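You operate a simulated robot arm through the tools that you are given. There is no shell and no other tool.

The job below is to be done with a simulated two-armed robot. You get a single attempt, and the scene is never put back.

TASK
Warm the funnel and draw about 100 ml of melt water into the beaker on the grey slider.
Fine: slide it under the tap and out again, leave no puddle, warm switch off at the end. Where these are worked on the way, their far stop is far enough and under half their travel is too little: grey slider, warm switch.

Only the result counts: the job must be done as asked and must still hold three seconds after the hand-in. Knocking over, shifting, dropping, spilling or breaking anything else fails it.

THE ROBOT
Two 7-joint arms with fingered hands on one trunk that stands fixed in place. Base frame: the origin is at the foot of the trunk, x ahead of it, y to its left, z up; the work surface is at about z = 86. Lengths are in cm, angles in degrees, forces in N, time in s.
The left shoulder is at [4.4, 12.5, 120.6], the right one opposite. With the tool pointing down near the work surface each hand reaches from about 44 to 84 cm from the base axis, measured 20 degrees to its own side. Payload 3.6 kg a hand.
The TCP of each hand is the grasp point between the finger pads, 3.4 cm short of the fingertips. In the tool frame z runs along the fingers and y along their closing line. The gripper opens to 11.6 cm; its body begins 4 cm behind the TCP. The gripper is a hand of 5 fingers: y runs from the thumb to the fingers, the wrist lies at [-1.6, -16, -16.4] in the tool frame, and closing takes about 1.5 s.
Orientation is told as [roll, pitch, yaw] about the base's x, y, z axes, in that order, counted from this pose: with the fingers straight down and the wrist toward the robot, the tool's x, y and z point along [0, 1, 0], [1, 0, 0] and [0, 0, -1] of the base frame.

THE INTERFACE
- The arms move only by the tool arm_command. It takes "left_moves", "right_moves" or both (then of equal length, played together; a hand with none holds still); each is a list of rows, each a list of 3 entries, a list of its own where there are three numbers: the shift along the tool's x, y, z in units of 50 mm (1.0 is 50 mm), then the turn, a rotation vector about the tool's x, y, z in units of 8 degrees (1.0 is 8 degrees), then the opening in per cent of the stroke, from 0 (shut) to 100 (fully open). In form: [[[dx, dy, dz], [ax, ay, az], gripper], ...]. A call has 1 to 20 rows; each row shifts and turns the commanded pose from where the row before left it, along the tool's axes as they then stand. A call with a number of a shift or a turn outside -1 to 1 is refused whole. Each row takes 0.2 s and may step no farther than 5 cm and 8.6 degrees from the row before; otherwise, or with a gripper value out of range, the whole call is refused. A pose out of reach is approached as far as the arm can. The call stops where the force on the tool passes 50 N (or 10 N more than at its start, if that is more) or the arm is blocked; 0.2 s more then pass. The fingers move at their own pace (about 15.3 cm/s each) and stop on an object; they squeeze with about 28 N. The grip force told is the motor's: it shows also when the fingers shut on nothing. Time passes only in rows, and 0.2 s behind the last, so rows that do not move let the fingers close. The reply holds the time, the measured pose of the TCP, the force on the tool along the base axes, the opening and the grip force, in the units named above and with some noise, with the torque about the TCP (base axes, N m) and any sound that the robot's microphone picked up, and new pictures: "show" is both (left out), scene, wrist or none (wrist: the cameras of the hands that moved).
- Cameras (640 x 400 px; columns grow to the right, rows downward): "scene" is now at [12.92, -0.03, 137.67]; the picture's right is [-0.03, -1.00, 0.00], its down [-0.60, 0.01, -0.80] and it looks along [0.80, -0.02, -0.60] (base axes); focal length 214 px, centre (320, 200). "left" rides on the left gripper at [-6.9, -13.4, -11] in its tool frame; the picture's right is [-0.77, -0.19, 0.61], its down [0.59, -0.58, 0.57] and it looks along [0.25, 0.80, 0.55] (tool axes); focal length 256 px, centre (320, 200). "right" rides on the right gripper at [6.9, -13.4, -11] in its tool frame; the picture's right is [-0.77, 0.19, -0.61], its down [-0.59, -0.58, 0.56] and it looks along [-0.25, 0.79, 0.55] (tool axes); focal length 256 px, centre (320, 200). There is no depth. A picture from a camera that has moved, and an enlarged one, comes with that camera's place and axes in the base frame and with its lens.
- move_column(by): moves the trunk up (or, below 0, down) by that many cm; the arms and the scene camera ride with it, the base frame stays. It gives what a move gives, with no picture.
- hand_shape(shape, hand): the hand has 5 fingers and takes this shape, open, in about a second: jaw (thumb against the fingers, like two jaws); tri (thumb and two fingers); tip (a fingertip pinch); poke (one finger out to press); point (the index stretched); flat (the hand flat); cup (the hand cupped); fist (a fist). The gripper value then closes the fingers along that shape, each until it touches; the sizes above hold for jaw. It gives what a move gives, with no picture.
- head_to(pan, tilt): turns the head with the scene camera to pan (to the left, within 86 degrees either way) and tilt (down, from -29 to 69), counted from straight ahead of the robot (the tilt from the chest, where the trunk bows). It gives what a move gives, and a new picture of the scene camera.
- close_up(camera, box): a new picture of the part [left, top, right, bottom] of that camera's present view, enlarged. It takes no simulated time.
- close_job(): hands the job in; it is judged then, once.

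Places have to be worked out from the pictures, the camera data and where the tool is seen. Open the grippers and draw the arms clear of the work before you hand the job in, unless the task says otherwise.

The tools are called after "Emit:" by a JSON object that holds its "fn" and its "kwargs". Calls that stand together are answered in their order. arm_command: Moves the arms, as the interface text tells. Its arguments: {"type":"object","properties":{"left_moves":{"type":"array"},"right_moves":{"type":"array"},"show":{"type":"string","enum":["both","scene","wrist","none"]}},"required":[]} The other tools are called the same way: move_column (by) moves the trunk up or down; hand_shape (shape, hand) gives the hand a shape; head_to (pan, tilt) turns the head that bears the scene camera; close_up (camera, box) takes an enlarged picture of a part of a camera's view; close_job () hands the job in.

At the start:

```text
t: 0.0
left_eef_pos: [52.72, 28.21, 120.23]
left_tool_rot: [0.0, 0.0, -0.1]
left_force: [0.7, 0.5, 0.4]
left_wrist_torque: [0.0, 0.01, 0.01]
left_finger_gap: 11.59
left_grip_force: 0.2
left_shape: jaw
right_eef_pos: [56.48, -15.36, 129.34]
right_tool_rot: [0.1, 0.0, 0.0]
right_force: [0.0, -0.3, 0.1]
right_wrist_torque: [0.0, 0.01, -0.02]
right_finger_gap: 11.61
right_grip_force: 0.0
right_shape: jaw
trunk travel left (down, up): [-40.0, 36.2]
head pan, tilt (commanded): [-1.4, 36.8]
```

scene: 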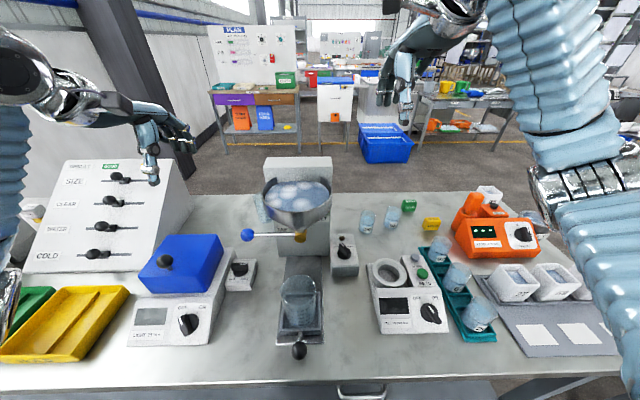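
right: 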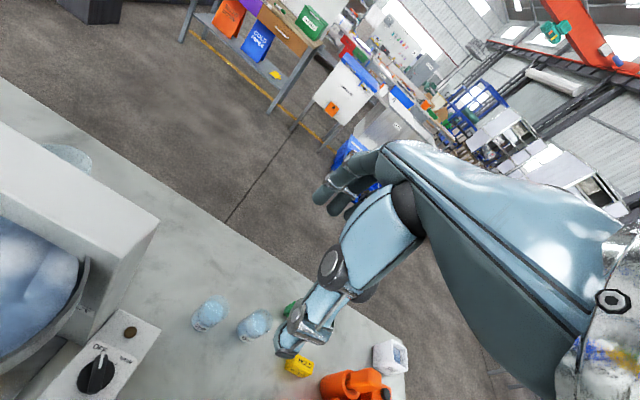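
left: 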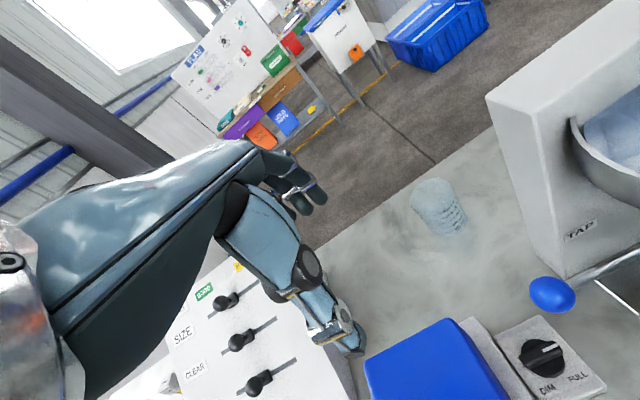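

The scene shows a funnel with ice in the centre, a tap lever with a blue ball, a grey slider with a beaker in front, and knobs on both sides. I take close-ups to read the labels before moving.

Emit:
{"fn": "close_up", "kwargs": {"camera": "scene", "box": [220, 150, 380, 250]}}

Emit:
{"fn": "close_up", "kwargs": {"camera": "scene", "box": [220, 250, 380, 370]}}

Emit:
{"fn": "close_up", "kwargs": {"camera": "scene", "box": [360, 190, 560, 340]}}

Emit:
{"fn": "close_up", "kwargs": {"camera": "scene", "box": [120, 225, 270, 350]}}

Emit:
{"fn": "close_up", "kwargs": {"camera": "scene", "box": [20, 150, 200, 280]}}

```text
4.00 times, centred on (300, 200) of scene
camera zoom: at [12.92, -0.03, 137.67], right [-0.03, -1.0, 0.0], down [-0.6, 0.01, -0.8], along [0.8, -0.02, -0.6], focal length 858 px, centre (400, 200)
```

zoom: 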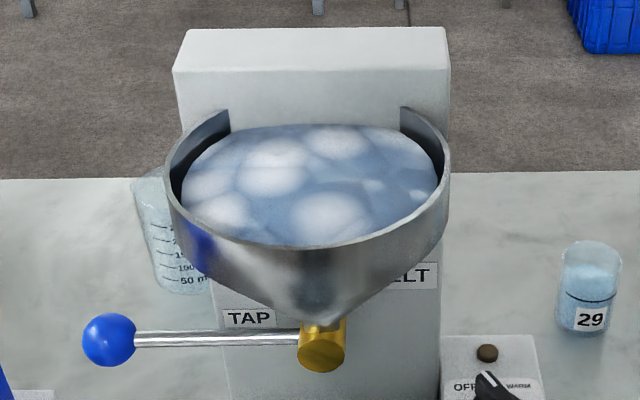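

```text
3.33 times, centred on (300, 310) of scene
camera zoom: at [12.92, -0.03, 137.67], right [-0.03, -1.0, 0.0], down [-0.6, 0.01, -0.8], along [0.8, -0.02, -0.6], focal length 715 px, centre (387, -167)
```

zoom: 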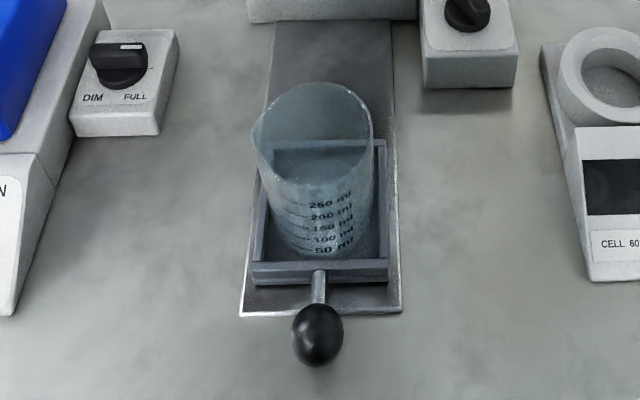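

```text
2.67 times, centred on (460, 265) of scene
camera zoom: at [12.92, -0.03, 137.67], right [-0.03, -1.0, 0.0], down [-0.6, 0.01, -0.8], along [0.8, -0.02, -0.6], focal length 572 px, centre (-53, 27)
```

zoom: 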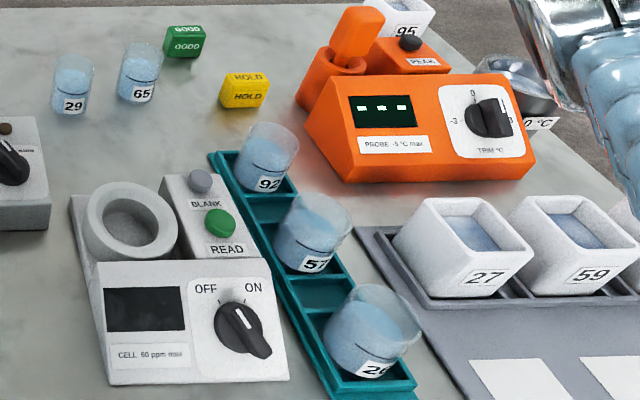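

```text
3.20 times, centred on (195, 288) of scene
camera zoom: at [12.92, -0.03, 137.67], right [-0.03, -1.0, 0.0], down [-0.6, 0.01, -0.8], along [0.8, -0.02, -0.6], focal length 686 px, centre (720, -80)
```

zoom: 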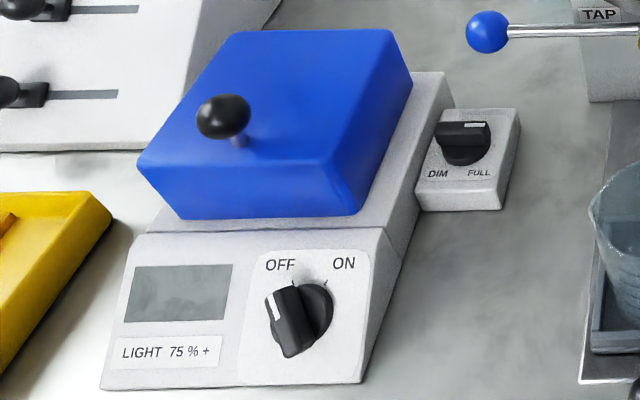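

```text
3.08 times, centred on (110, 215) of scene
camera zoom: at [12.92, -0.03, 137.67], right [-0.03, -1.0, 0.0], down [-0.6, 0.01, -0.8], along [0.8, -0.02, -0.6], focal length 660 px, centre (966, 154)
```

zoom: 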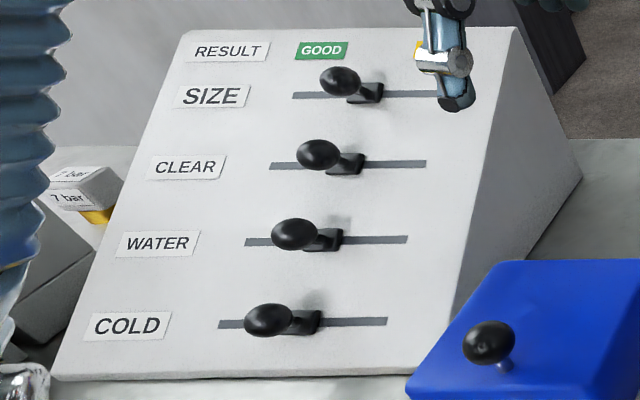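

I zoom in further on the tap body, and on the warm switch, to see how each turns.

Emit:
{"fn": "close_up", "kwargs": {"camera": "scene", "box": [235, 215, 325, 260]}}

Emit:
{"fn": "close_up", "kwargs": {"camera": "scene", "box": [320, 220, 370, 285]}}

Emit:
{"fn": "close_up", "kwargs": {"camera": "scene", "box": [270, 265, 330, 365]}}

Emit:
{"fn": "close_up", "kwargs": {"camera": "right", "box": [0, 200, 200, 400]}}

Emit:
{"fn": "close_up", "kwargs": {"camera": "left", "box": [440, 150, 640, 400]}}

```text
7.11 times, centred on (280, 238) of scene
camera zoom: at [12.92, -0.03, 137.67], right [-0.03, -1.0, 0.0], down [-0.6, 0.01, -0.8], along [0.8, -0.02, -0.6], focal length 1525 px, centre (604, -67)
```

zoom: 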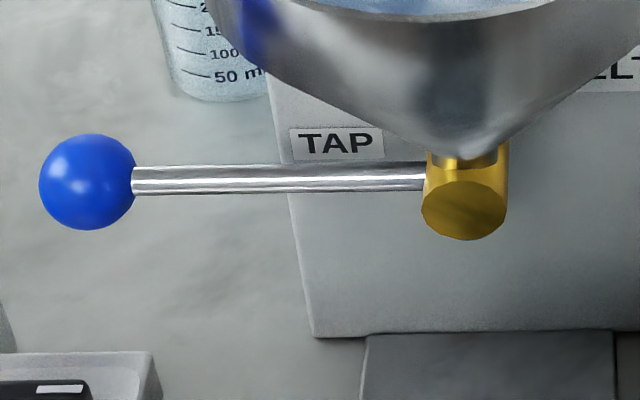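

```text
6.15 times, centred on (345, 252) of scene
camera zoom: at [12.92, -0.03, 137.67], right [-0.03, -1.0, 0.0], down [-0.6, 0.01, -0.8], along [0.8, -0.02, -0.6], focal length 1320 px, centre (166, -123)
```

zoom: 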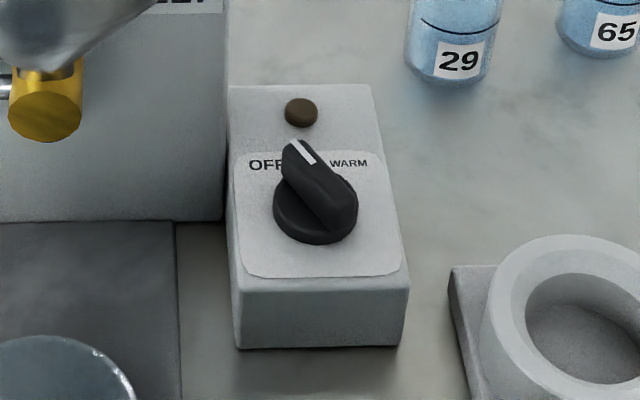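

```text
4.00 times, centred on (300, 315) of scene
camera zoom: at [12.92, -0.03, 137.67], right [-0.03, -1.0, 0.0], down [-0.6, 0.01, -0.8], along [0.8, -0.02, -0.6], focal length 858 px, centre (400, -260)
```

zoom: 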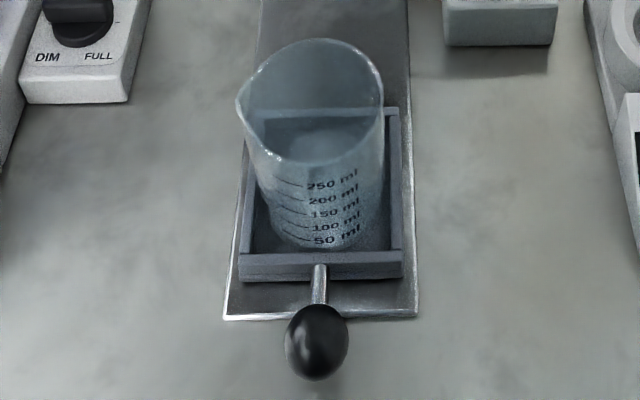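

```text
2.00 times, centred on (100, 300) of right
camera zoom: at [43.13, -8.43, 140.32], right [0.19, -0.77, 0.61], down [-0.58, -0.59, -0.56], along [0.79, -0.25, -0.55], focal length 512 px, centre (760, 0)
```

zoom: 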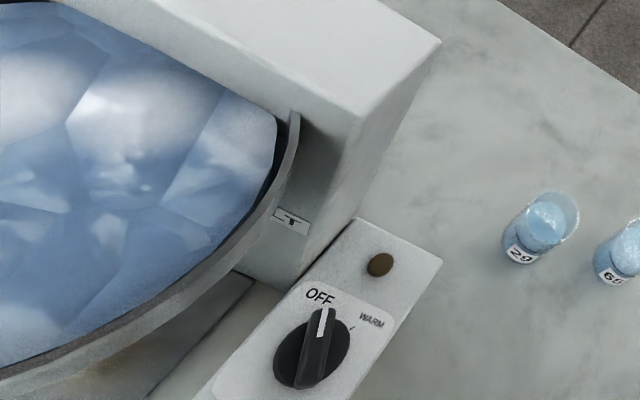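

```text
1.60 times, centred on (540, 275) of left
camera zoom: at [39.42, 21.42, 131.35], right [-0.19, -0.77, -0.61], down [-0.58, 0.59, -0.57], along [0.8, 0.25, -0.55], focal length 410 px, centre (-32, 80)
```

zoom: 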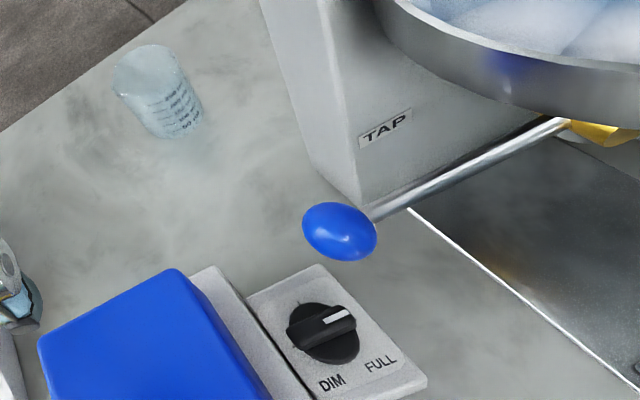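

I estimate the tap ball at about [48.8, 16.2, 101], the warm knob at about [50.9, -7.7, 91] and the slider knob at about [28.6, 3.5, 89]. I look at the hands' geometry and turn the head down for a second view of the slider.

Emit:
{"fn": "close_up", "kwargs": {"camera": "right", "box": [260, 120, 480, 380]}}

Emit:
{"fn": "close_up", "kwargs": {"camera": "scene", "box": [380, 0, 520, 140]}}

Emit:
{"fn": "head_to", "kwargs": {"pan": 0, "tilt": 60}}

```text
1.54 times, centred on (370, 250) of right
camera zoom: at [43.13, -8.43, 140.32], right [0.19, -0.77, 0.61], down [-0.58, -0.59, -0.56], along [0.79, -0.25, -0.55], focal length 394 px, centre (243, 123)
```

zoom: 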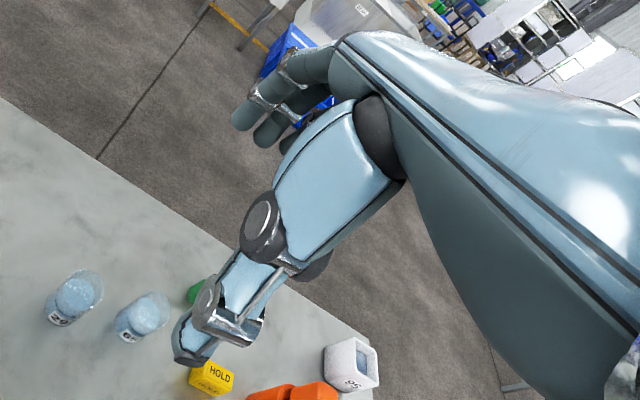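

```text
2.86 times, centred on (450, 70) of scene
camera zoom: at [12.92, -0.03, 137.67], right [-0.03, -1.0, 0.0], down [-0.6, 0.01, -0.8], along [0.8, -0.02, -0.6], focal length 613 px, centre (-51, 571)
```

zoom: 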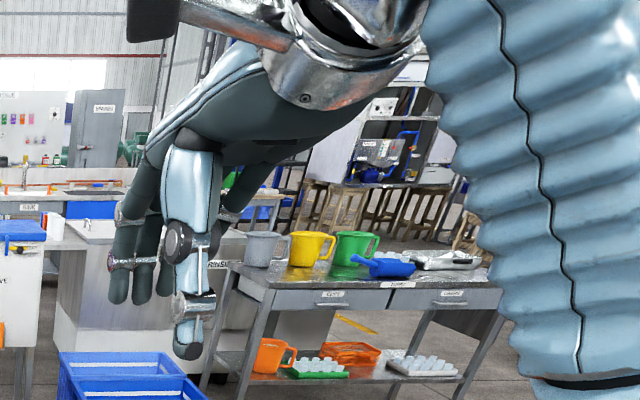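

```text
t: 0.9
left_eef_pos: [52.79, 28.26, 120.3]
left_tool_rot: [0.0, 0.0, 0.0]
left_force: [-0.1, -1.2, 0.2]
left_wrist_torque: [-0.02, 0.01, -0.02]
left_finger_gap: 11.6
left_grip_force: 0.0
left_shape: jaw
right_eef_pos: [56.59, -15.37, 129.29]
right_tool_rot: [0.0, 0.1, 0.0]
right_force: [-0.4, 0.3, 0.0]
right_wrist_torque: [-0.03, 0.02, 0.05]
right_finger_gap: 11.57
right_grip_force: 0.0
right_shape: jaw
trunk travel left (down, up): [-40.0, 36.2]
head pan, tilt (commanded): [0.0, 60.0]
camera scene: at [10.89, 0.19, 134.52], right [0.0, -1.0, 0.0], down [-0.87, 0.0, -0.5], along [0.5, 0.0, -0.87], focal length 214 px, centre (320, 200)
```

scene: 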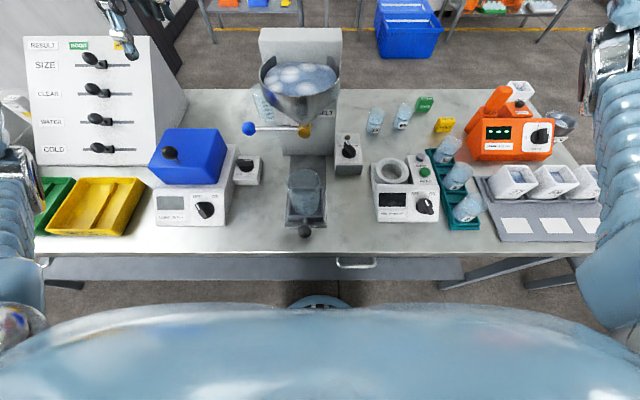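

The tilted head gives a second viewpoint. I enlarge the slider area and the switch.

Emit:
{"fn": "close_up", "kwargs": {"camera": "scene", "box": [270, 150, 350, 250]}}

Emit:
{"fn": "close_up", "kwargs": {"camera": "scene", "box": [230, 100, 380, 200]}}

```text
4.00 times, centred on (310, 200) of scene
camera zoom: at [10.89, 0.19, 134.52], right [0.0, -1.0, 0.0], down [-0.87, 0.0, -0.5], along [0.5, 0.0, -0.87], focal length 858 px, centre (360, 200)
```

zoom: 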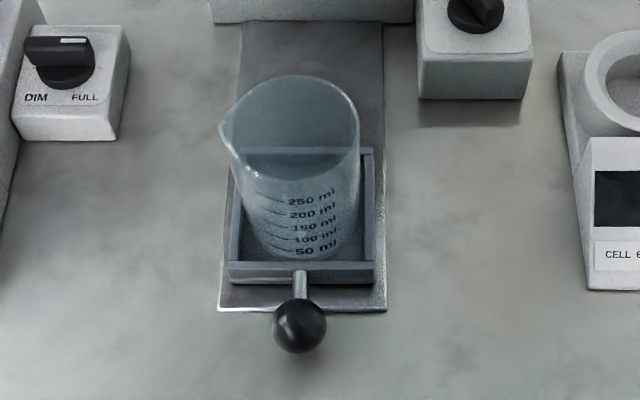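

```text
4.00 times, centred on (305, 150) of scene
camera zoom: at [10.89, 0.19, 134.52], right [0.0, -1.0, 0.0], down [-0.87, 0.0, -0.5], along [0.5, 0.0, -0.87], focal length 858 px, centre (380, 400)
```

zoom: 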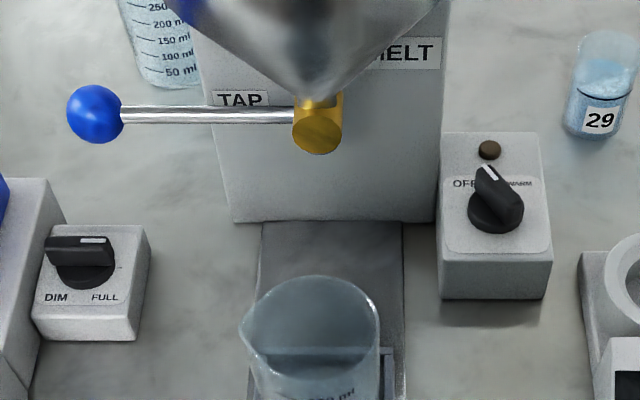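

The second view confirms the knob near [28.9, 3.6, 89]. I raise the trunk 15 cm so that the near-in places are inside the reach, and to get more parallax.

Emit:
{"fn": "move_column", "kwargs": {"by": 15}}

Emit:
{"fn": "close_up", "kwargs": {"camera": "scene", "box": [220, 80, 400, 240]}}

Emit:
{"fn": "close_up", "kwargs": {"camera": "scene", "box": [0, 0, 640, 400]}}

```text
t: 2.6
left_eef_pos: [52.93, 28.23, 135.24]
left_tool_rot: [0.0, 0.0, 0.0]
left_force: [1.3, -0.2, -1.0]
left_wrist_torque: [0.02, -0.04, 0.0]
left_finger_gap: 11.59
left_grip_force: 0.0
left_shape: jaw
right_eef_pos: [56.63, -15.39, 144.29]
right_tool_rot: [0.0, 0.1, 0.1]
right_force: [-0.3, -0.6, -0.2]
right_wrist_torque: [-0.02, 0.0, -0.01]
right_finger_gap: 11.61
right_grip_force: 0.0
right_shape: jaw
trunk travel left (down, up): [-55.0, 21.2]
head pan, tilt (commanded): [0.0, 60.0]
```

```text
2.50 times, centred on (310, 160) of scene
camera zoom: at [8.36, 0.21, 149.61], right [0.0, -1.0, 0.0], down [-0.87, 0.0, -0.5], along [0.5, 0.0, -0.87], focal length 536 px, centre (345, 300)
```

zoom: 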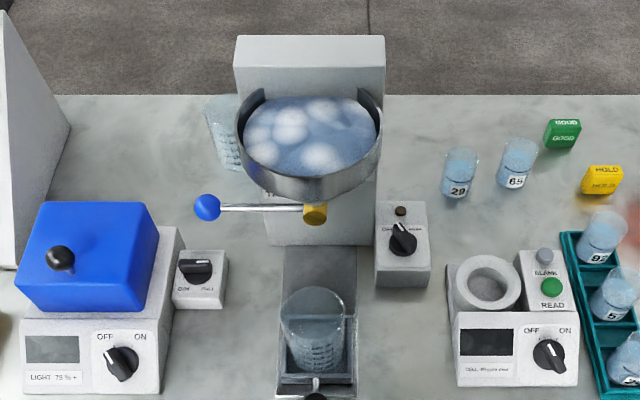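

```text
1.00 times, centred on (320, 200) of scene (not enlarged: the box is as wide or as high as the picture)
camera zoom: at [8.36, 0.21, 149.61], right [0.0, -1.0, 0.0], down [-0.87, 0.0, -0.5], along [0.5, 0.0, -0.87], focal length 214 px, centre (320, 200)
```

zoom: 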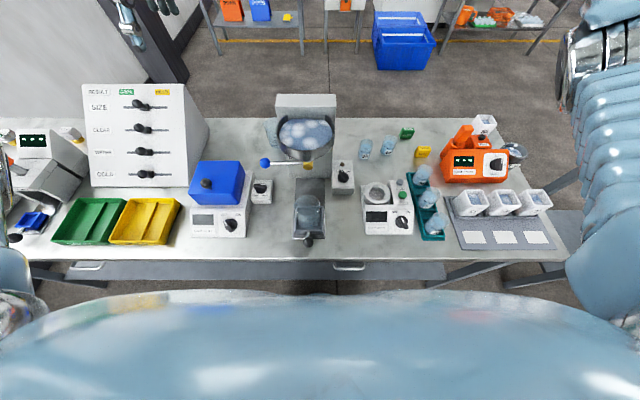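

I zoom on the slider, the tap and the switch from this new height to triangulate.

Emit:
{"fn": "close_up", "kwargs": {"camera": "scene", "box": [280, 180, 340, 250]}}

Emit:
{"fn": "close_up", "kwargs": {"camera": "scene", "box": [250, 140, 360, 200]}}

Emit:
{"fn": "close_up", "kwargs": {"camera": "scene", "box": [325, 155, 360, 200]}}

```text
5.71 times, centred on (310, 215) of scene
camera zoom: at [8.36, 0.21, 149.61], right [0.0, -1.0, 0.0], down [-0.87, 0.0, -0.5], along [0.5, 0.0, -0.87], focal length 1226 px, centre (377, 114)
```

zoom: 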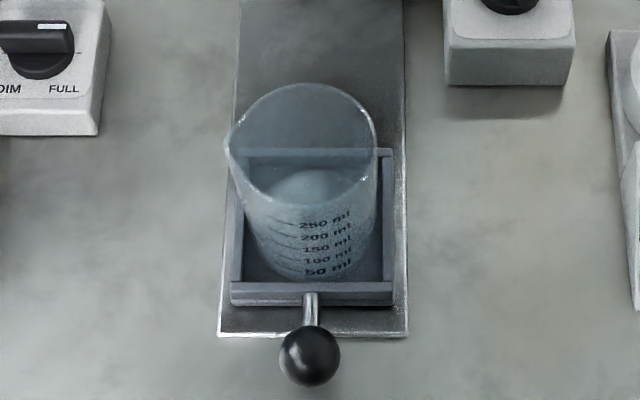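

```text
5.82 times, centred on (305, 170) of scene
camera zoom: at [8.36, 0.21, 149.61], right [0.0, -1.0, 0.0], down [-0.87, 0.0, -0.5], along [0.5, 0.0, -0.87], focal length 1248 px, centre (407, 374)
```

zoom: 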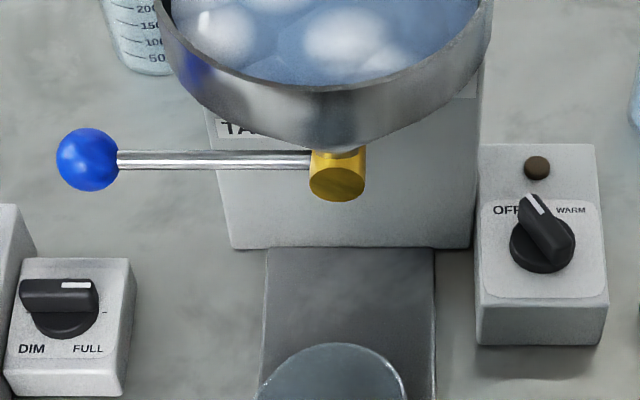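

```text
8.89 times, centred on (342, 178) of scene
camera zoom: at [8.36, 0.21, 149.61], right [0.0, -1.0, 0.0], down [-0.87, 0.0, -0.5], along [0.5, 0.0, -0.87], focal length 1906 px, centre (120, 400)
```

zoom: 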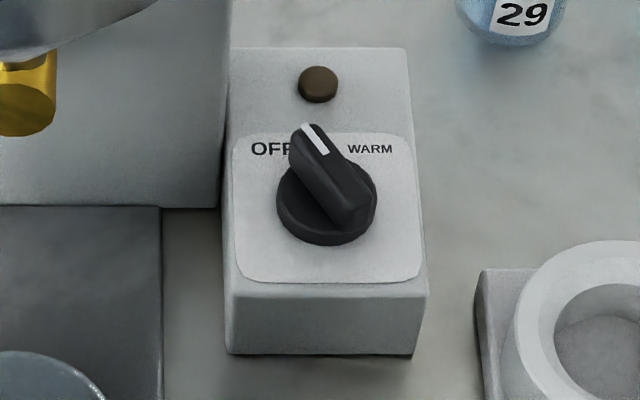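

Triangulated: warm knob axis about [51.1, -7.6], box top z about 90.3, pointer about 25° toward +y (OFF). I try the fingertip-pinch shape on the right hand and look at it.

Emit:
{"fn": "hand_shape", "kwargs": {"shape": "tip", "hand": "right"}}

Emit:
{"fn": "head_to", "kwargs": {"pan": -18, "tilt": 20}}

```text
t: 3.5
left_eef_pos: [52.86, 28.23, 135.36]
left_tool_rot: [0.0, -0.1, 0.0]
left_force: [0.7, 0.5, -0.1]
left_wrist_torque: [0.0, 0.01, 0.01]
left_finger_gap: 11.59
left_grip_force: 0.0
left_shape: jaw
right_eef_pos: [56.54, -15.49, 144.23]
right_tool_rot: [0.1, 0.0, 0.1]
right_force: [0.6, -0.1, 0.0]
right_wrist_torque: [0.01, -0.02, -0.02]
right_finger_gap: 11.57
right_grip_force: 0.2
right_shape: tip
trunk travel left (down, up): [-55.0, 21.2]
head pan, tilt (commanded): [0.0, 60.0]
```

```text
t: 4.6
left_eef_pos: [52.71, 28.19, 135.32]
left_tool_rot: [0.0, 0.0, 0.1]
left_force: [-1.0, 0.4, 0.0]
left_wrist_torque: [0.0, 0.01, 0.0]
left_finger_gap: 11.59
left_grip_force: 0.2
left_shape: jaw
right_eef_pos: [56.51, -15.32, 144.28]
right_tool_rot: [-0.1, -0.1, -0.1]
right_force: [-0.1, 1.2, -1.0]
right_wrist_torque: [-0.02, 0.01, -0.02]
right_finger_gap: 11.61
right_grip_force: 0.1
right_shape: tip
trunk travel left (down, up): [-55.0, 21.2]
head pan, tilt (commanded): [-18.0, 20.0]
camera scene: at [10.53, -2.68, 155.42], right [-0.31, -0.95, 0.0], down [-0.33, 0.11, -0.94], along [0.89, -0.29, -0.34], focal length 214 px, centre (320, 200)
```

scene: 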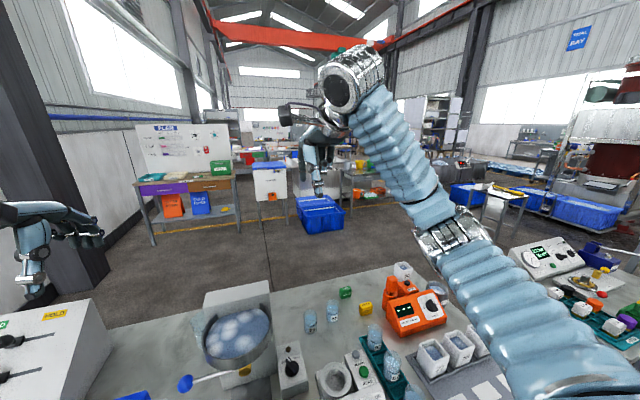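

I zoom on both hands and on the right wrist camera to see the pinch shape.

Emit:
{"fn": "close_up", "kwargs": {"camera": "scene", "box": [270, 80, 390, 210]}}

Emit:
{"fn": "close_up", "kwargs": {"camera": "scene", "box": [0, 190, 120, 310]}}

Emit:
{"fn": "close_up", "kwargs": {"camera": "right", "box": [0, 0, 640, 400]}}

```text
3.08 times, centred on (330, 145) of scene
camera zoom: at [10.53, -2.68, 155.42], right [-0.31, -0.95, 0.0], down [-0.33, 0.11, -0.94], along [0.89, -0.29, -0.34], focal length 660 px, centre (289, 369)
```

zoom: 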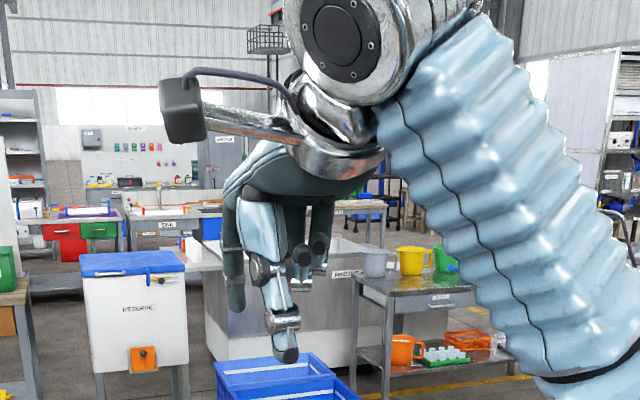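

```text
3.33 times, centred on (60, 250) of scene
camera zoom: at [10.53, -2.68, 155.42], right [-0.31, -0.95, 0.0], down [-0.33, 0.11, -0.94], along [0.89, -0.29, -0.34], focal length 715 px, centre (1187, 33)
```

zoom: 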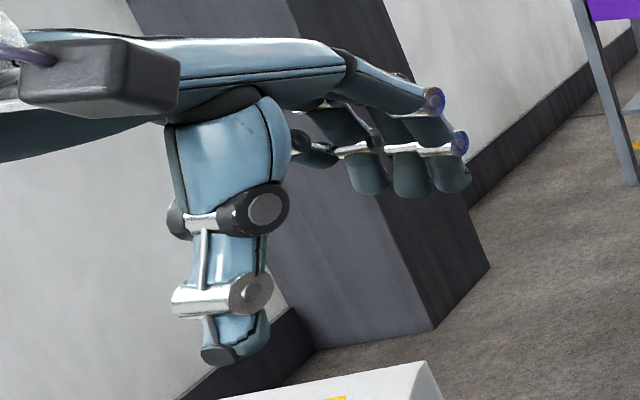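

```text
1.00 times, centred on (320, 200) of right (not enlarged: the box is as wide or as high as the picture)
camera zoom: at [43.13, -8.42, 155.32], right [0.19, -0.77, 0.61], down [-0.58, -0.59, -0.56], along [0.8, -0.25, -0.55], focal length 256 px, centre (320, 200)
```

zoom: 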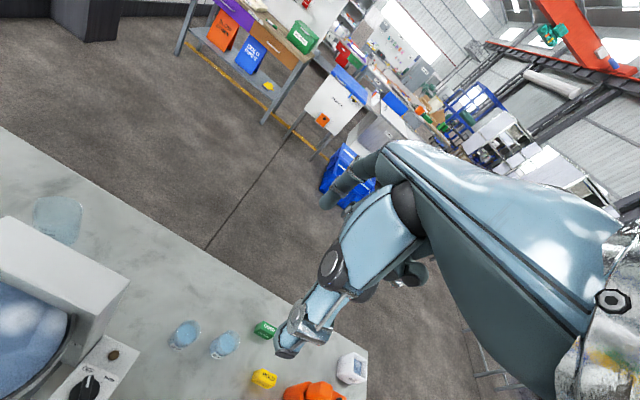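

The palm runs forward with the thumb hanging down and fingers curling down opposite it. I check the "poke" shape as a pusher.

Emit:
{"fn": "hand_shape", "kwargs": {"shape": "poke", "hand": "right"}}

Emit:
{"fn": "close_up", "kwargs": {"camera": "scene", "box": [270, 80, 390, 210]}}

Emit:
{"fn": "close_up", "kwargs": {"camera": "right", "box": [0, 0, 640, 400]}}

```text
t: 5.5
left_eef_pos: [52.77, 28.24, 135.3]
left_tool_rot: [0.0, 0.0, 0.0]
left_force: [0.2, 0.1, 0.4]
left_wrist_torque: [-0.03, -0.03, 0.03]
left_finger_gap: 11.6
left_grip_force: 0.0
left_shape: jaw
right_eef_pos: [56.55, -15.25, 144.25]
right_tool_rot: [0.0, 0.0, -0.1]
right_force: [-0.3, 0.6, 0.4]
right_wrist_torque: [-0.01, 0.02, -0.01]
right_finger_gap: 0.0
right_grip_force: 0.0
right_shape: poke
trunk travel left (down, up): [-55.0, 21.2]
head pan, tilt (commanded): [-18.0, 20.0]
```

```text
3.08 times, centred on (330, 145) of scene
camera zoom: at [10.53, -2.68, 155.43], right [-0.31, -0.95, 0.0], down [-0.33, 0.11, -0.94], along [0.89, -0.29, -0.34], focal length 660 px, centre (289, 369)
```

zoom: 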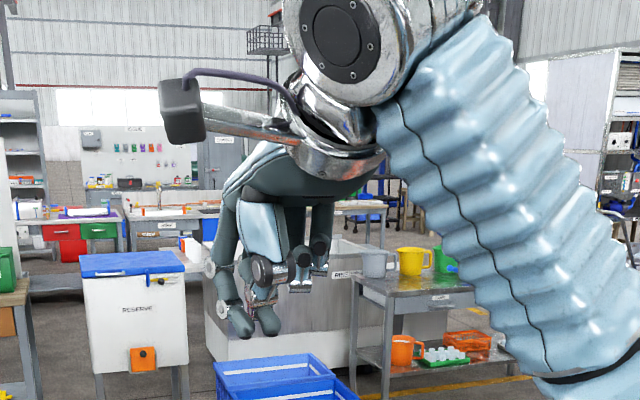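

```text
1.00 times, centred on (320, 200) of right (not enlarged: the box is as wide or as high as the picture)
camera zoom: at [43.13, -8.42, 155.32], right [0.19, -0.77, 0.61], down [-0.58, -0.59, -0.56], along [0.8, -0.25, -0.55], focal length 256 px, centre (320, 200)
```

zoom: 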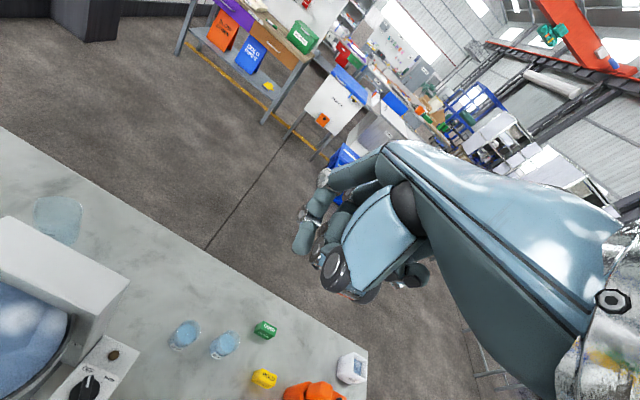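

I zoom tighter on the poke shape from both cameras.

Emit:
{"fn": "close_up", "kwargs": {"camera": "scene", "box": [300, 110, 345, 150]}}

Emit:
{"fn": "close_up", "kwargs": {"camera": "right", "box": [270, 130, 450, 310]}}

```text
10.00 times, centred on (322, 130) of scene
camera zoom: at [10.53, -2.68, 155.43], right [-0.31, -0.95, 0.0], down [-0.33, 0.11, -0.94], along [0.89, -0.29, -0.34], focal length 2145 px, centre (295, 900)
```

zoom: 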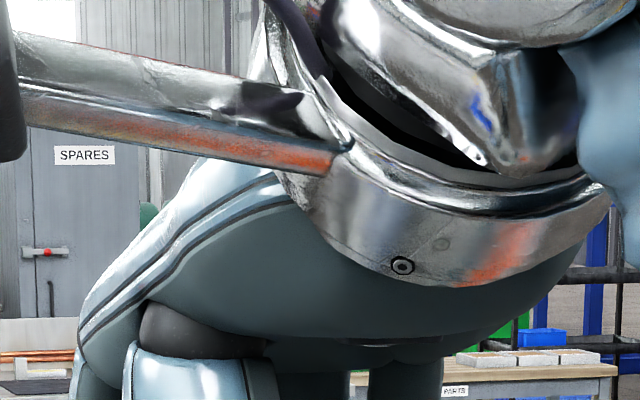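

```text
2.22 times, centred on (360, 220) of right
camera zoom: at [43.13, -8.42, 155.32], right [0.19, -0.77, 0.61], down [-0.58, -0.59, -0.56], along [0.8, -0.25, -0.55], focal length 569 px, centre (231, 156)
```

zoom: 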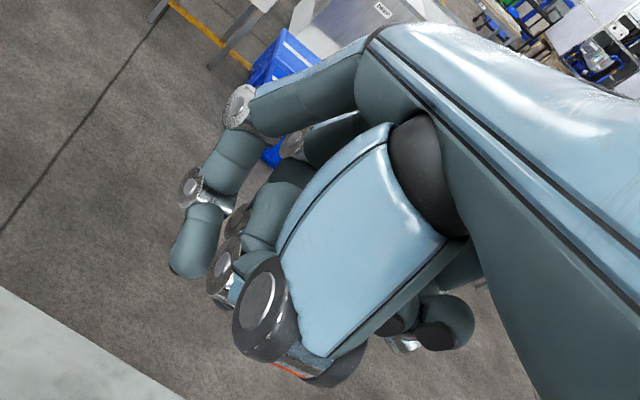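

The poke shape has the index tip about 3 cm below the TCP with the thumb tucked beside it. For the slider knob I plan a tip pinch from the robot's side, tilted 45° so the curled fingers stay off the beaker. I set the tip shape, raise the trunk a further 10 cm, and point the head back down.

Emit:
{"fn": "hand_shape", "kwargs": {"shape": "tip", "hand": "right"}}

Emit:
{"fn": "move_column", "kwargs": {"by": 10}}

Emit:
{"fn": "head_to", "kwargs": {"pan": 0, "tilt": 52}}

```text
t: 6.4
left_eef_pos: [52.75, 28.3, 135.22]
left_tool_rot: [0.0, 0.0, 0.0]
left_force: [0.8, 1.2, 0.3]
left_wrist_torque: [0.01, 0.0, 0.0]
left_finger_gap: 11.57
left_grip_force: 0.1
left_shape: jaw
right_eef_pos: [56.75, -15.3, 144.33]
right_tool_rot: [0.0, 0.0, 0.0]
right_force: [0.5, 0.0, 0.3]
right_wrist_torque: [0.04, 0.0, 0.02]
right_finger_gap: 11.58
right_grip_force: 0.0
right_shape: tip
trunk travel left (down, up): [-55.0, 21.2]
head pan, tilt (commanded): [-18.0, 20.0]
```

```text
t: 7.7
left_eef_pos: [52.72, 28.29, 145.31]
left_tool_rot: [0.0, -0.1, 0.0]
left_force: [0.0, 0.4, 0.6]
left_wrist_torque: [0.0, 0.0, 0.01]
left_finger_gap: 11.58
left_grip_force: 0.1
left_shape: jaw
right_eef_pos: [56.51, -15.34, 154.23]
right_tool_rot: [-0.1, 0.1, 0.0]
right_force: [0.0, -0.2, -0.8]
right_wrist_torque: [-0.03, 0.01, 0.0]
right_finger_gap: 11.57
right_grip_force: 0.0
right_shape: tip
trunk travel left (down, up): [-65.0, 11.2]
head pan, tilt (commanded): [-18.0, 20.0]
```

```text
t: 8.7
left_eef_pos: [52.79, 28.18, 145.22]
left_tool_rot: [0.0, 0.0, 0.0]
left_force: [-0.5, 0.2, 0.7]
left_wrist_torque: [0.03, 0.0, -0.01]
left_finger_gap: 11.58
left_grip_force: 0.1
left_shape: jaw
right_eef_pos: [56.54, -15.43, 154.33]
right_tool_rot: [0.1, 0.1, -0.1]
right_force: [-1.5, -0.6, 0.5]
right_wrist_torque: [0.02, 0.0, -0.02]
right_finger_gap: 11.59
right_grip_force: 0.1
right_shape: tip
trunk travel left (down, up): [-65.0, 11.2]
head pan, tilt (commanded): [0.0, 52.0]
camera scene: at [8.67, 0.19, 160.64], right [0.0, -1.0, 0.0], down [-0.79, 0.0, -0.62], along [0.62, 0.0, -0.79], focal length 214 px, centre (320, 200)
```

scene: 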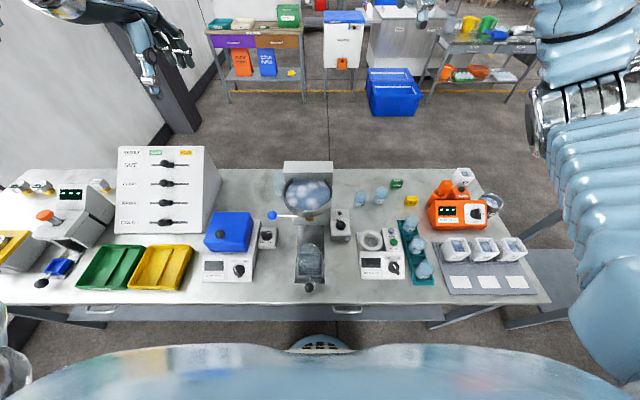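

Now I swing the right hand inward with a 90° yaw while descending to about [32, -1, 119], well above the bench items.

Emit:
{"fn": "arm_command", "kwargs": {"right_moves": [[[0.238, -0.408, 0.58], [0, 0, -0.9375], 60], [[0.289, -0.373, 0.58], [0, 0, -0.9375], 60], [[0.335, -0.332, 0.58], [0, 0, -0.9375], 60], [[0.376, -0.286, 0.58], [0, 0, -0.9375], 60], [[0.41, -0.234, 0.58], [0, 0, -0.9375], 60], [[0.437, -0.179, 0.58], [0, 0, -0.9375], 60], [[0.457, -0.12, 0.58], [0, 0, -0.9375], 60], [[0.468, -0.06, 0.58], [0, 0, -0.9375], 60], [[0.472, 0.002, 0.58], [0, 0, -0.9375], 60], [[0.468, 0.064, 0.58], [0, 0, -0.9375], 60], [[0.456, 0.124, 0.58], [0, 0, -0.9375], 60], [[0.435, 0.183, 0.58], [0, 0, -0.9375], 60]], "show": "both"}}

```text
t: 11.3
left_eef_pos: [52.77, 28.14, 145.3]
left_tool_rot: [0.0, 0.1, -0.1]
left_force: [0.5, -0.6, -0.2]
left_wrist_torque: [-0.01, 0.02, -0.02]
left_finger_gap: 11.59
left_grip_force: 0.1
left_shape: jaw
right_eef_pos: [32.11, -1.03, 119.42]
right_tool_rot: [0.1, 0.0, 90.1]
right_force: [-0.1, 0.6, 0.2]
right_wrist_torque: [-0.02, -0.03, 0.02]
right_finger_gap: 7.02
right_grip_force: 0.1
right_shape: tip
trunk travel left (down, up): [-65.0, 11.2]
head pan, tilt (commanded): [0.0, 52.0]
camera scene: at [8.65, 0.23, 160.64], right [0.0, -1.0, 0.0], down [-0.79, 0.0, -0.62], along [0.62, 0.0, -0.79], focal length 214 px, centre (320, 200)
camera right: at [25.23, -14.47, 130.45], right [0.77, 0.19, 0.61], down [0.59, -0.58, -0.57], along [0.25, 0.8, -0.55], focal length 256 px, centre (320, 200)
```

scene: 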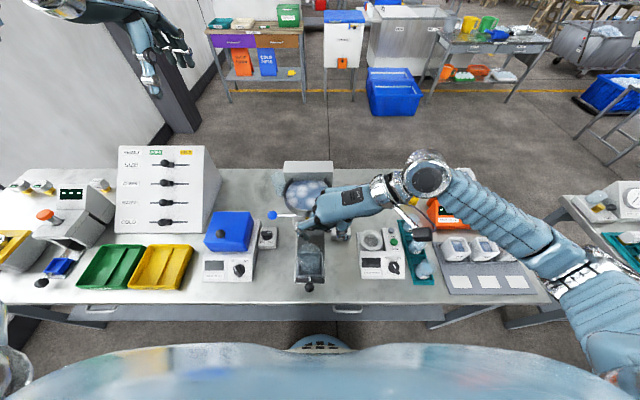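
right: 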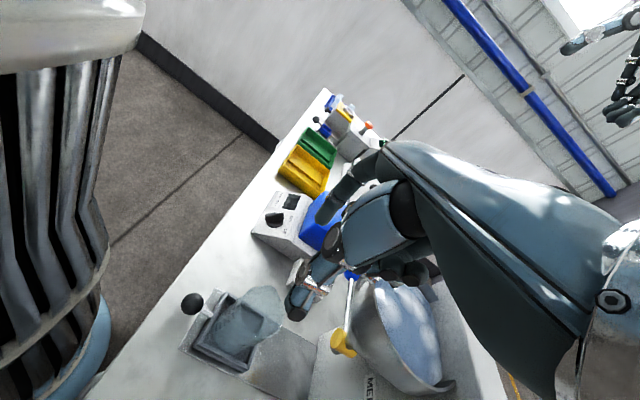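

The swing went as planned, and the wrist view fixes the slider knob at about [29.1, 3.65, 88.8]. I zoom to see where thumb and index tips sit relative to the TCP.

Emit:
{"fn": "close_up", "kwargs": {"camera": "scene", "box": [280, 165, 440, 265]}}

Emit:
{"fn": "close_up", "kwargs": {"camera": "right", "box": [160, 200, 420, 380]}}

```text
4.00 times, centred on (360, 215) of scene
camera zoom: at [8.65, 0.23, 160.64], right [0.0, -1.0, 0.0], down [-0.79, 0.0, -0.62], along [0.62, 0.0, -0.79], focal length 858 px, centre (160, 140)
```

zoom: 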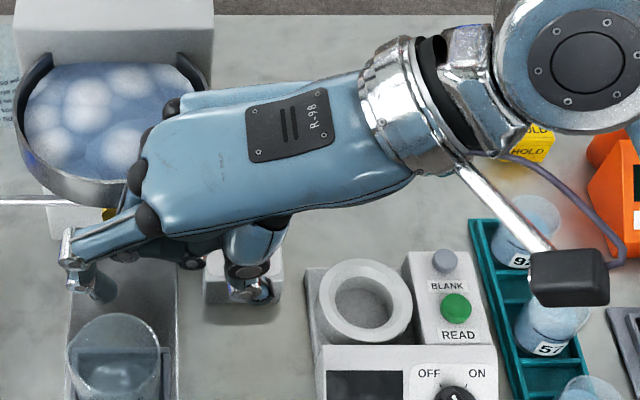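

```text
2.22 times, centred on (290, 290) of right
camera zoom: at [25.23, -14.47, 130.45], right [0.77, 0.19, 0.61], down [0.59, -0.58, -0.57], along [0.25, 0.8, -0.55], focal length 569 px, centre (387, 0)
```

zoom: 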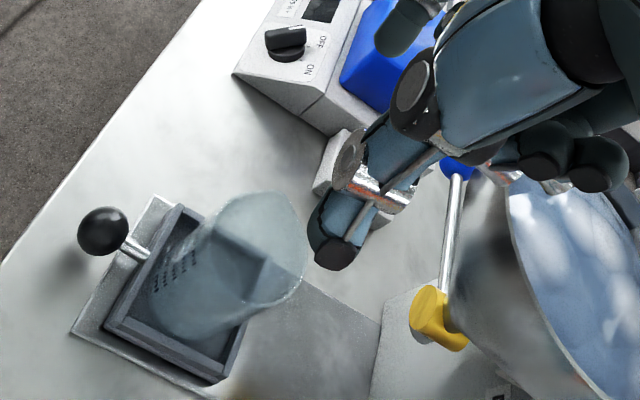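

Thumb and index tips straddle the TCP symmetrically (tool x about 0). Next I tilt 45° forward while moving to above the slider knob at [28, 3.65, 104].

Emit:
{"fn": "arm_command", "kwargs": {"right_moves": [[[0.137, 0.155, 0.513], [0, -0.9375, 0], 60], [[0.202, 0.155, 0.491], [0, -0.9375, 0], 60], [[0.265, 0.155, 0.46], [0, -0.9375, 0], 60], [[0.323, 0.155, 0.422], [0, -0.9375, 0], 60], [[0.375, 0.155, 0.376], [0, -0.9375, 0], 60], [[0.421, 0.155, 0.324], [0, -0.9375, 0], 60]], "show": "both"}}

```text
t: 12.7
left_eef_pos: [52.76, 28.31, 145.32]
left_tool_rot: [0.0, 0.0, -0.1]
left_force: [-0.1, 0.0, -0.2]
left_wrist_torque: [-0.02, -0.03, 0.02]
left_finger_gap: 11.59
left_grip_force: 0.1
left_shape: jaw
right_eef_pos: [27.63, 3.59, 104.15]
right_tool_rot: [-45.2, 0.0, 90.1]
right_force: [-0.9, -0.2, 0.0]
right_wrist_torque: [0.01, 0.02, 0.01]
right_finger_gap: 7.01
right_grip_force: 0.1
right_shape: tip
trunk travel left (down, up): [-65.0, 11.2]
head pan, tilt (commanded): [0.0, 52.0]
camera scene: at [8.54, 0.23, 160.64], right [0.0, -1.0, 0.0], down [-0.79, 0.0, -0.62], along [0.62, 0.0, -0.79], focal length 214 px, centre (320, 200)
camera right: at [15.05, -9.82, 106.92], right [0.11, 0.19, 0.98], down [0.82, -0.58, 0.02], along [0.57, 0.8, -0.21], focal length 256 px, centre (320, 200)
```

scene: 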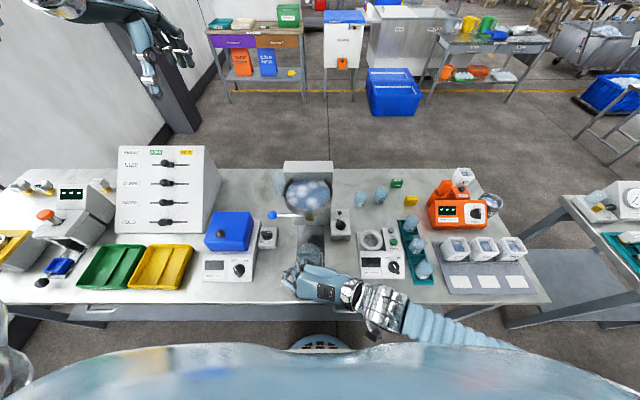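
right: 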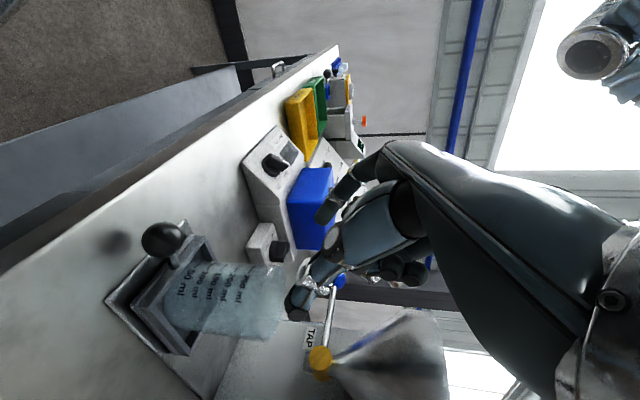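

The knob reads [29.15, 3.55, 88.8] again, in agreement. I check clearance between hand and beaker before descending.

Emit:
{"fn": "close_up", "kwargs": {"camera": "scene", "box": [270, 220, 410, 320]}}

Emit:
{"fn": "close_up", "kwargs": {"camera": "right", "box": [90, 180, 410, 380]}}

```text
4.00 times, centred on (340, 270) of scene
camera zoom: at [8.54, 0.23, 160.64], right [0.0, -1.0, 0.0], down [-0.79, 0.0, -0.62], along [0.62, 0.0, -0.79], focal length 858 px, centre (240, -80)
```

zoom: 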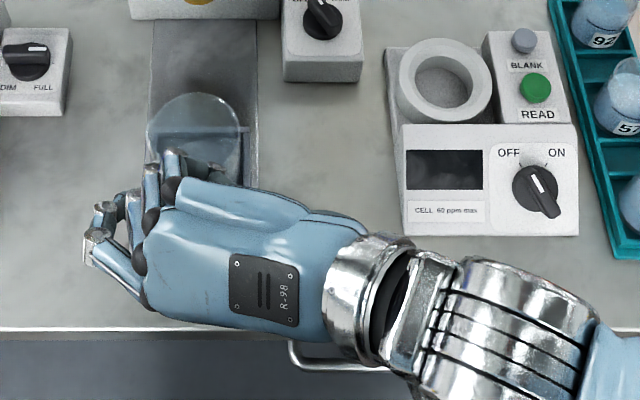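

```text
2.00 times, centred on (250, 280) of right
camera zoom: at [15.05, -9.82, 106.92], right [0.11, 0.19, 0.98], down [0.82, -0.58, 0.02], along [0.57, 0.8, -0.21], focal length 512 px, centre (460, 40)
```

zoom: 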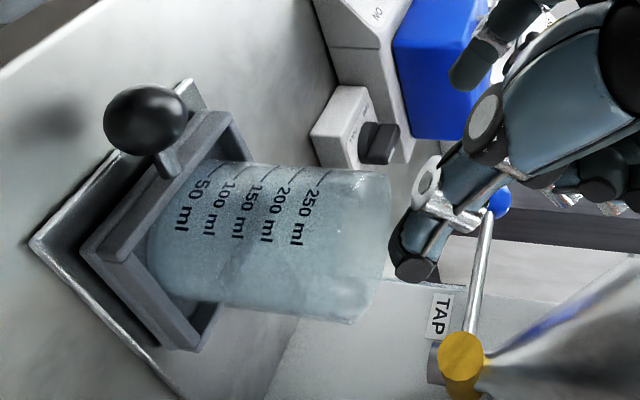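

Clearances look good: knuckles about 3 cm short of the beaker. I descend vertically most of the way, stopping about 3 cm above the grasp height to check.

Emit:
{"fn": "arm_command", "kwargs": {"right_moves": [[[0.375, 0, 0.389], [0, 0, 0], 60], [[0.375, 0, 0.389], [0, 0, 0], 60], [[0.375, 0, 0.389], [0, 0, 0], 60], [[0.375, 0, 0.389], [0, 0, 0], 60]], "show": "both"}}

Emit:
{"fn": "close_up", "kwargs": {"camera": "scene", "box": [270, 220, 410, 320]}}

Emit:
{"fn": "close_up", "kwargs": {"camera": "right", "box": [140, 180, 440, 380]}}

```text
t: 13.7
left_eef_pos: [52.79, 28.17, 145.3]
left_tool_rot: [0.0, 0.0, 0.1]
left_force: [-0.6, -0.2, 0.1]
left_wrist_torque: [0.01, -0.02, 0.0]
left_finger_gap: 11.59
left_grip_force: 0.0
left_shape: jaw
right_eef_pos: [28.08, 3.58, 93.16]
right_tool_rot: [-44.9, -0.1, 90.0]
right_force: [-0.1, -0.1, 0.0]
right_wrist_torque: [0.0, 0.01, -0.03]
right_finger_gap: 7.04
right_grip_force: 0.0
right_shape: tip
trunk travel left (down, up): [-65.0, 11.2]
head pan, tilt (commanded): [0.0, 52.0]
camera scene: at [8.66, 0.23, 160.63], right [0.0, -1.0, 0.0], down [-0.79, 0.0, -0.62], along [0.62, 0.0, -0.79], focal length 214 px, centre (320, 200)
camera right: at [15.41, -9.83, 96.03], right [0.11, 0.19, 0.98], down [0.82, -0.58, 0.02], along [0.57, 0.8, -0.22], focal length 256 px, centre (320, 200)
```

scene: 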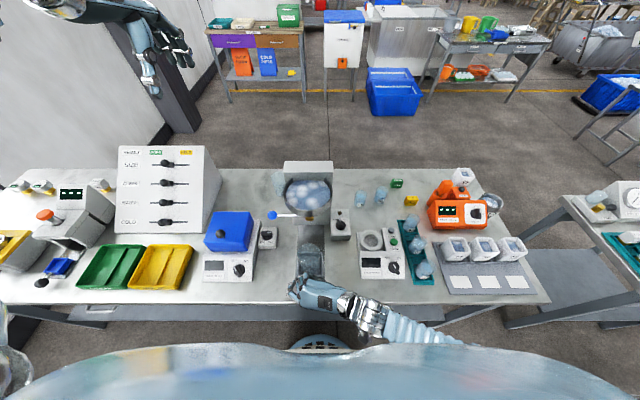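
right: 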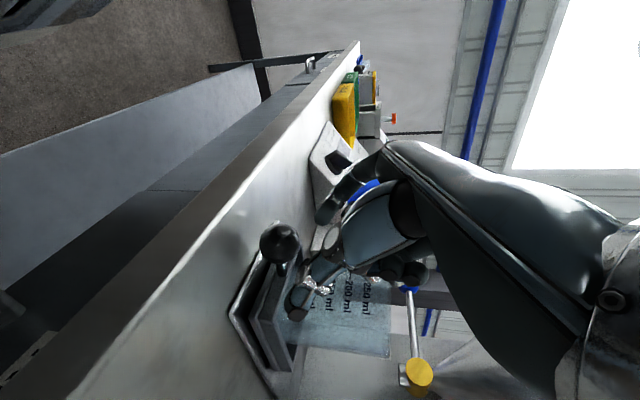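

```text
4.00 times, centred on (340, 270) of scene
camera zoom: at [8.66, 0.23, 160.63], right [0.0, -1.0, 0.0], down [-0.79, 0.0, -0.62], along [0.62, 0.0, -0.79], focal length 858 px, centre (240, -80)
```

zoom: 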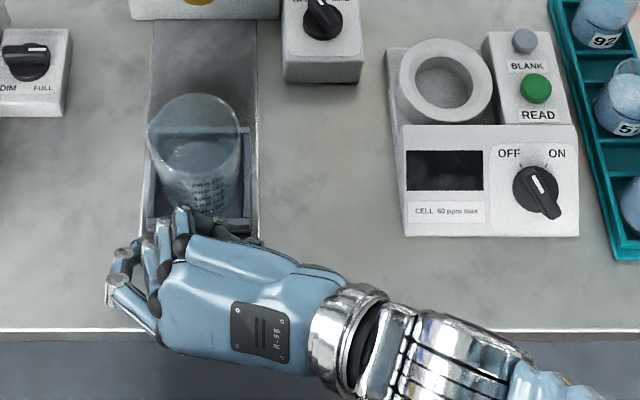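

```text
2.00 times, centred on (290, 280) of right
camera zoom: at [15.41, -9.83, 96.03], right [0.11, 0.19, 0.98], down [0.82, -0.58, 0.02], along [0.57, 0.8, -0.22], focal length 512 px, centre (380, 40)
```

zoom: 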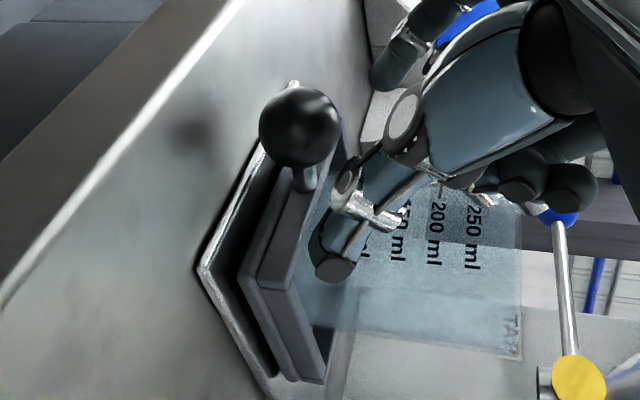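

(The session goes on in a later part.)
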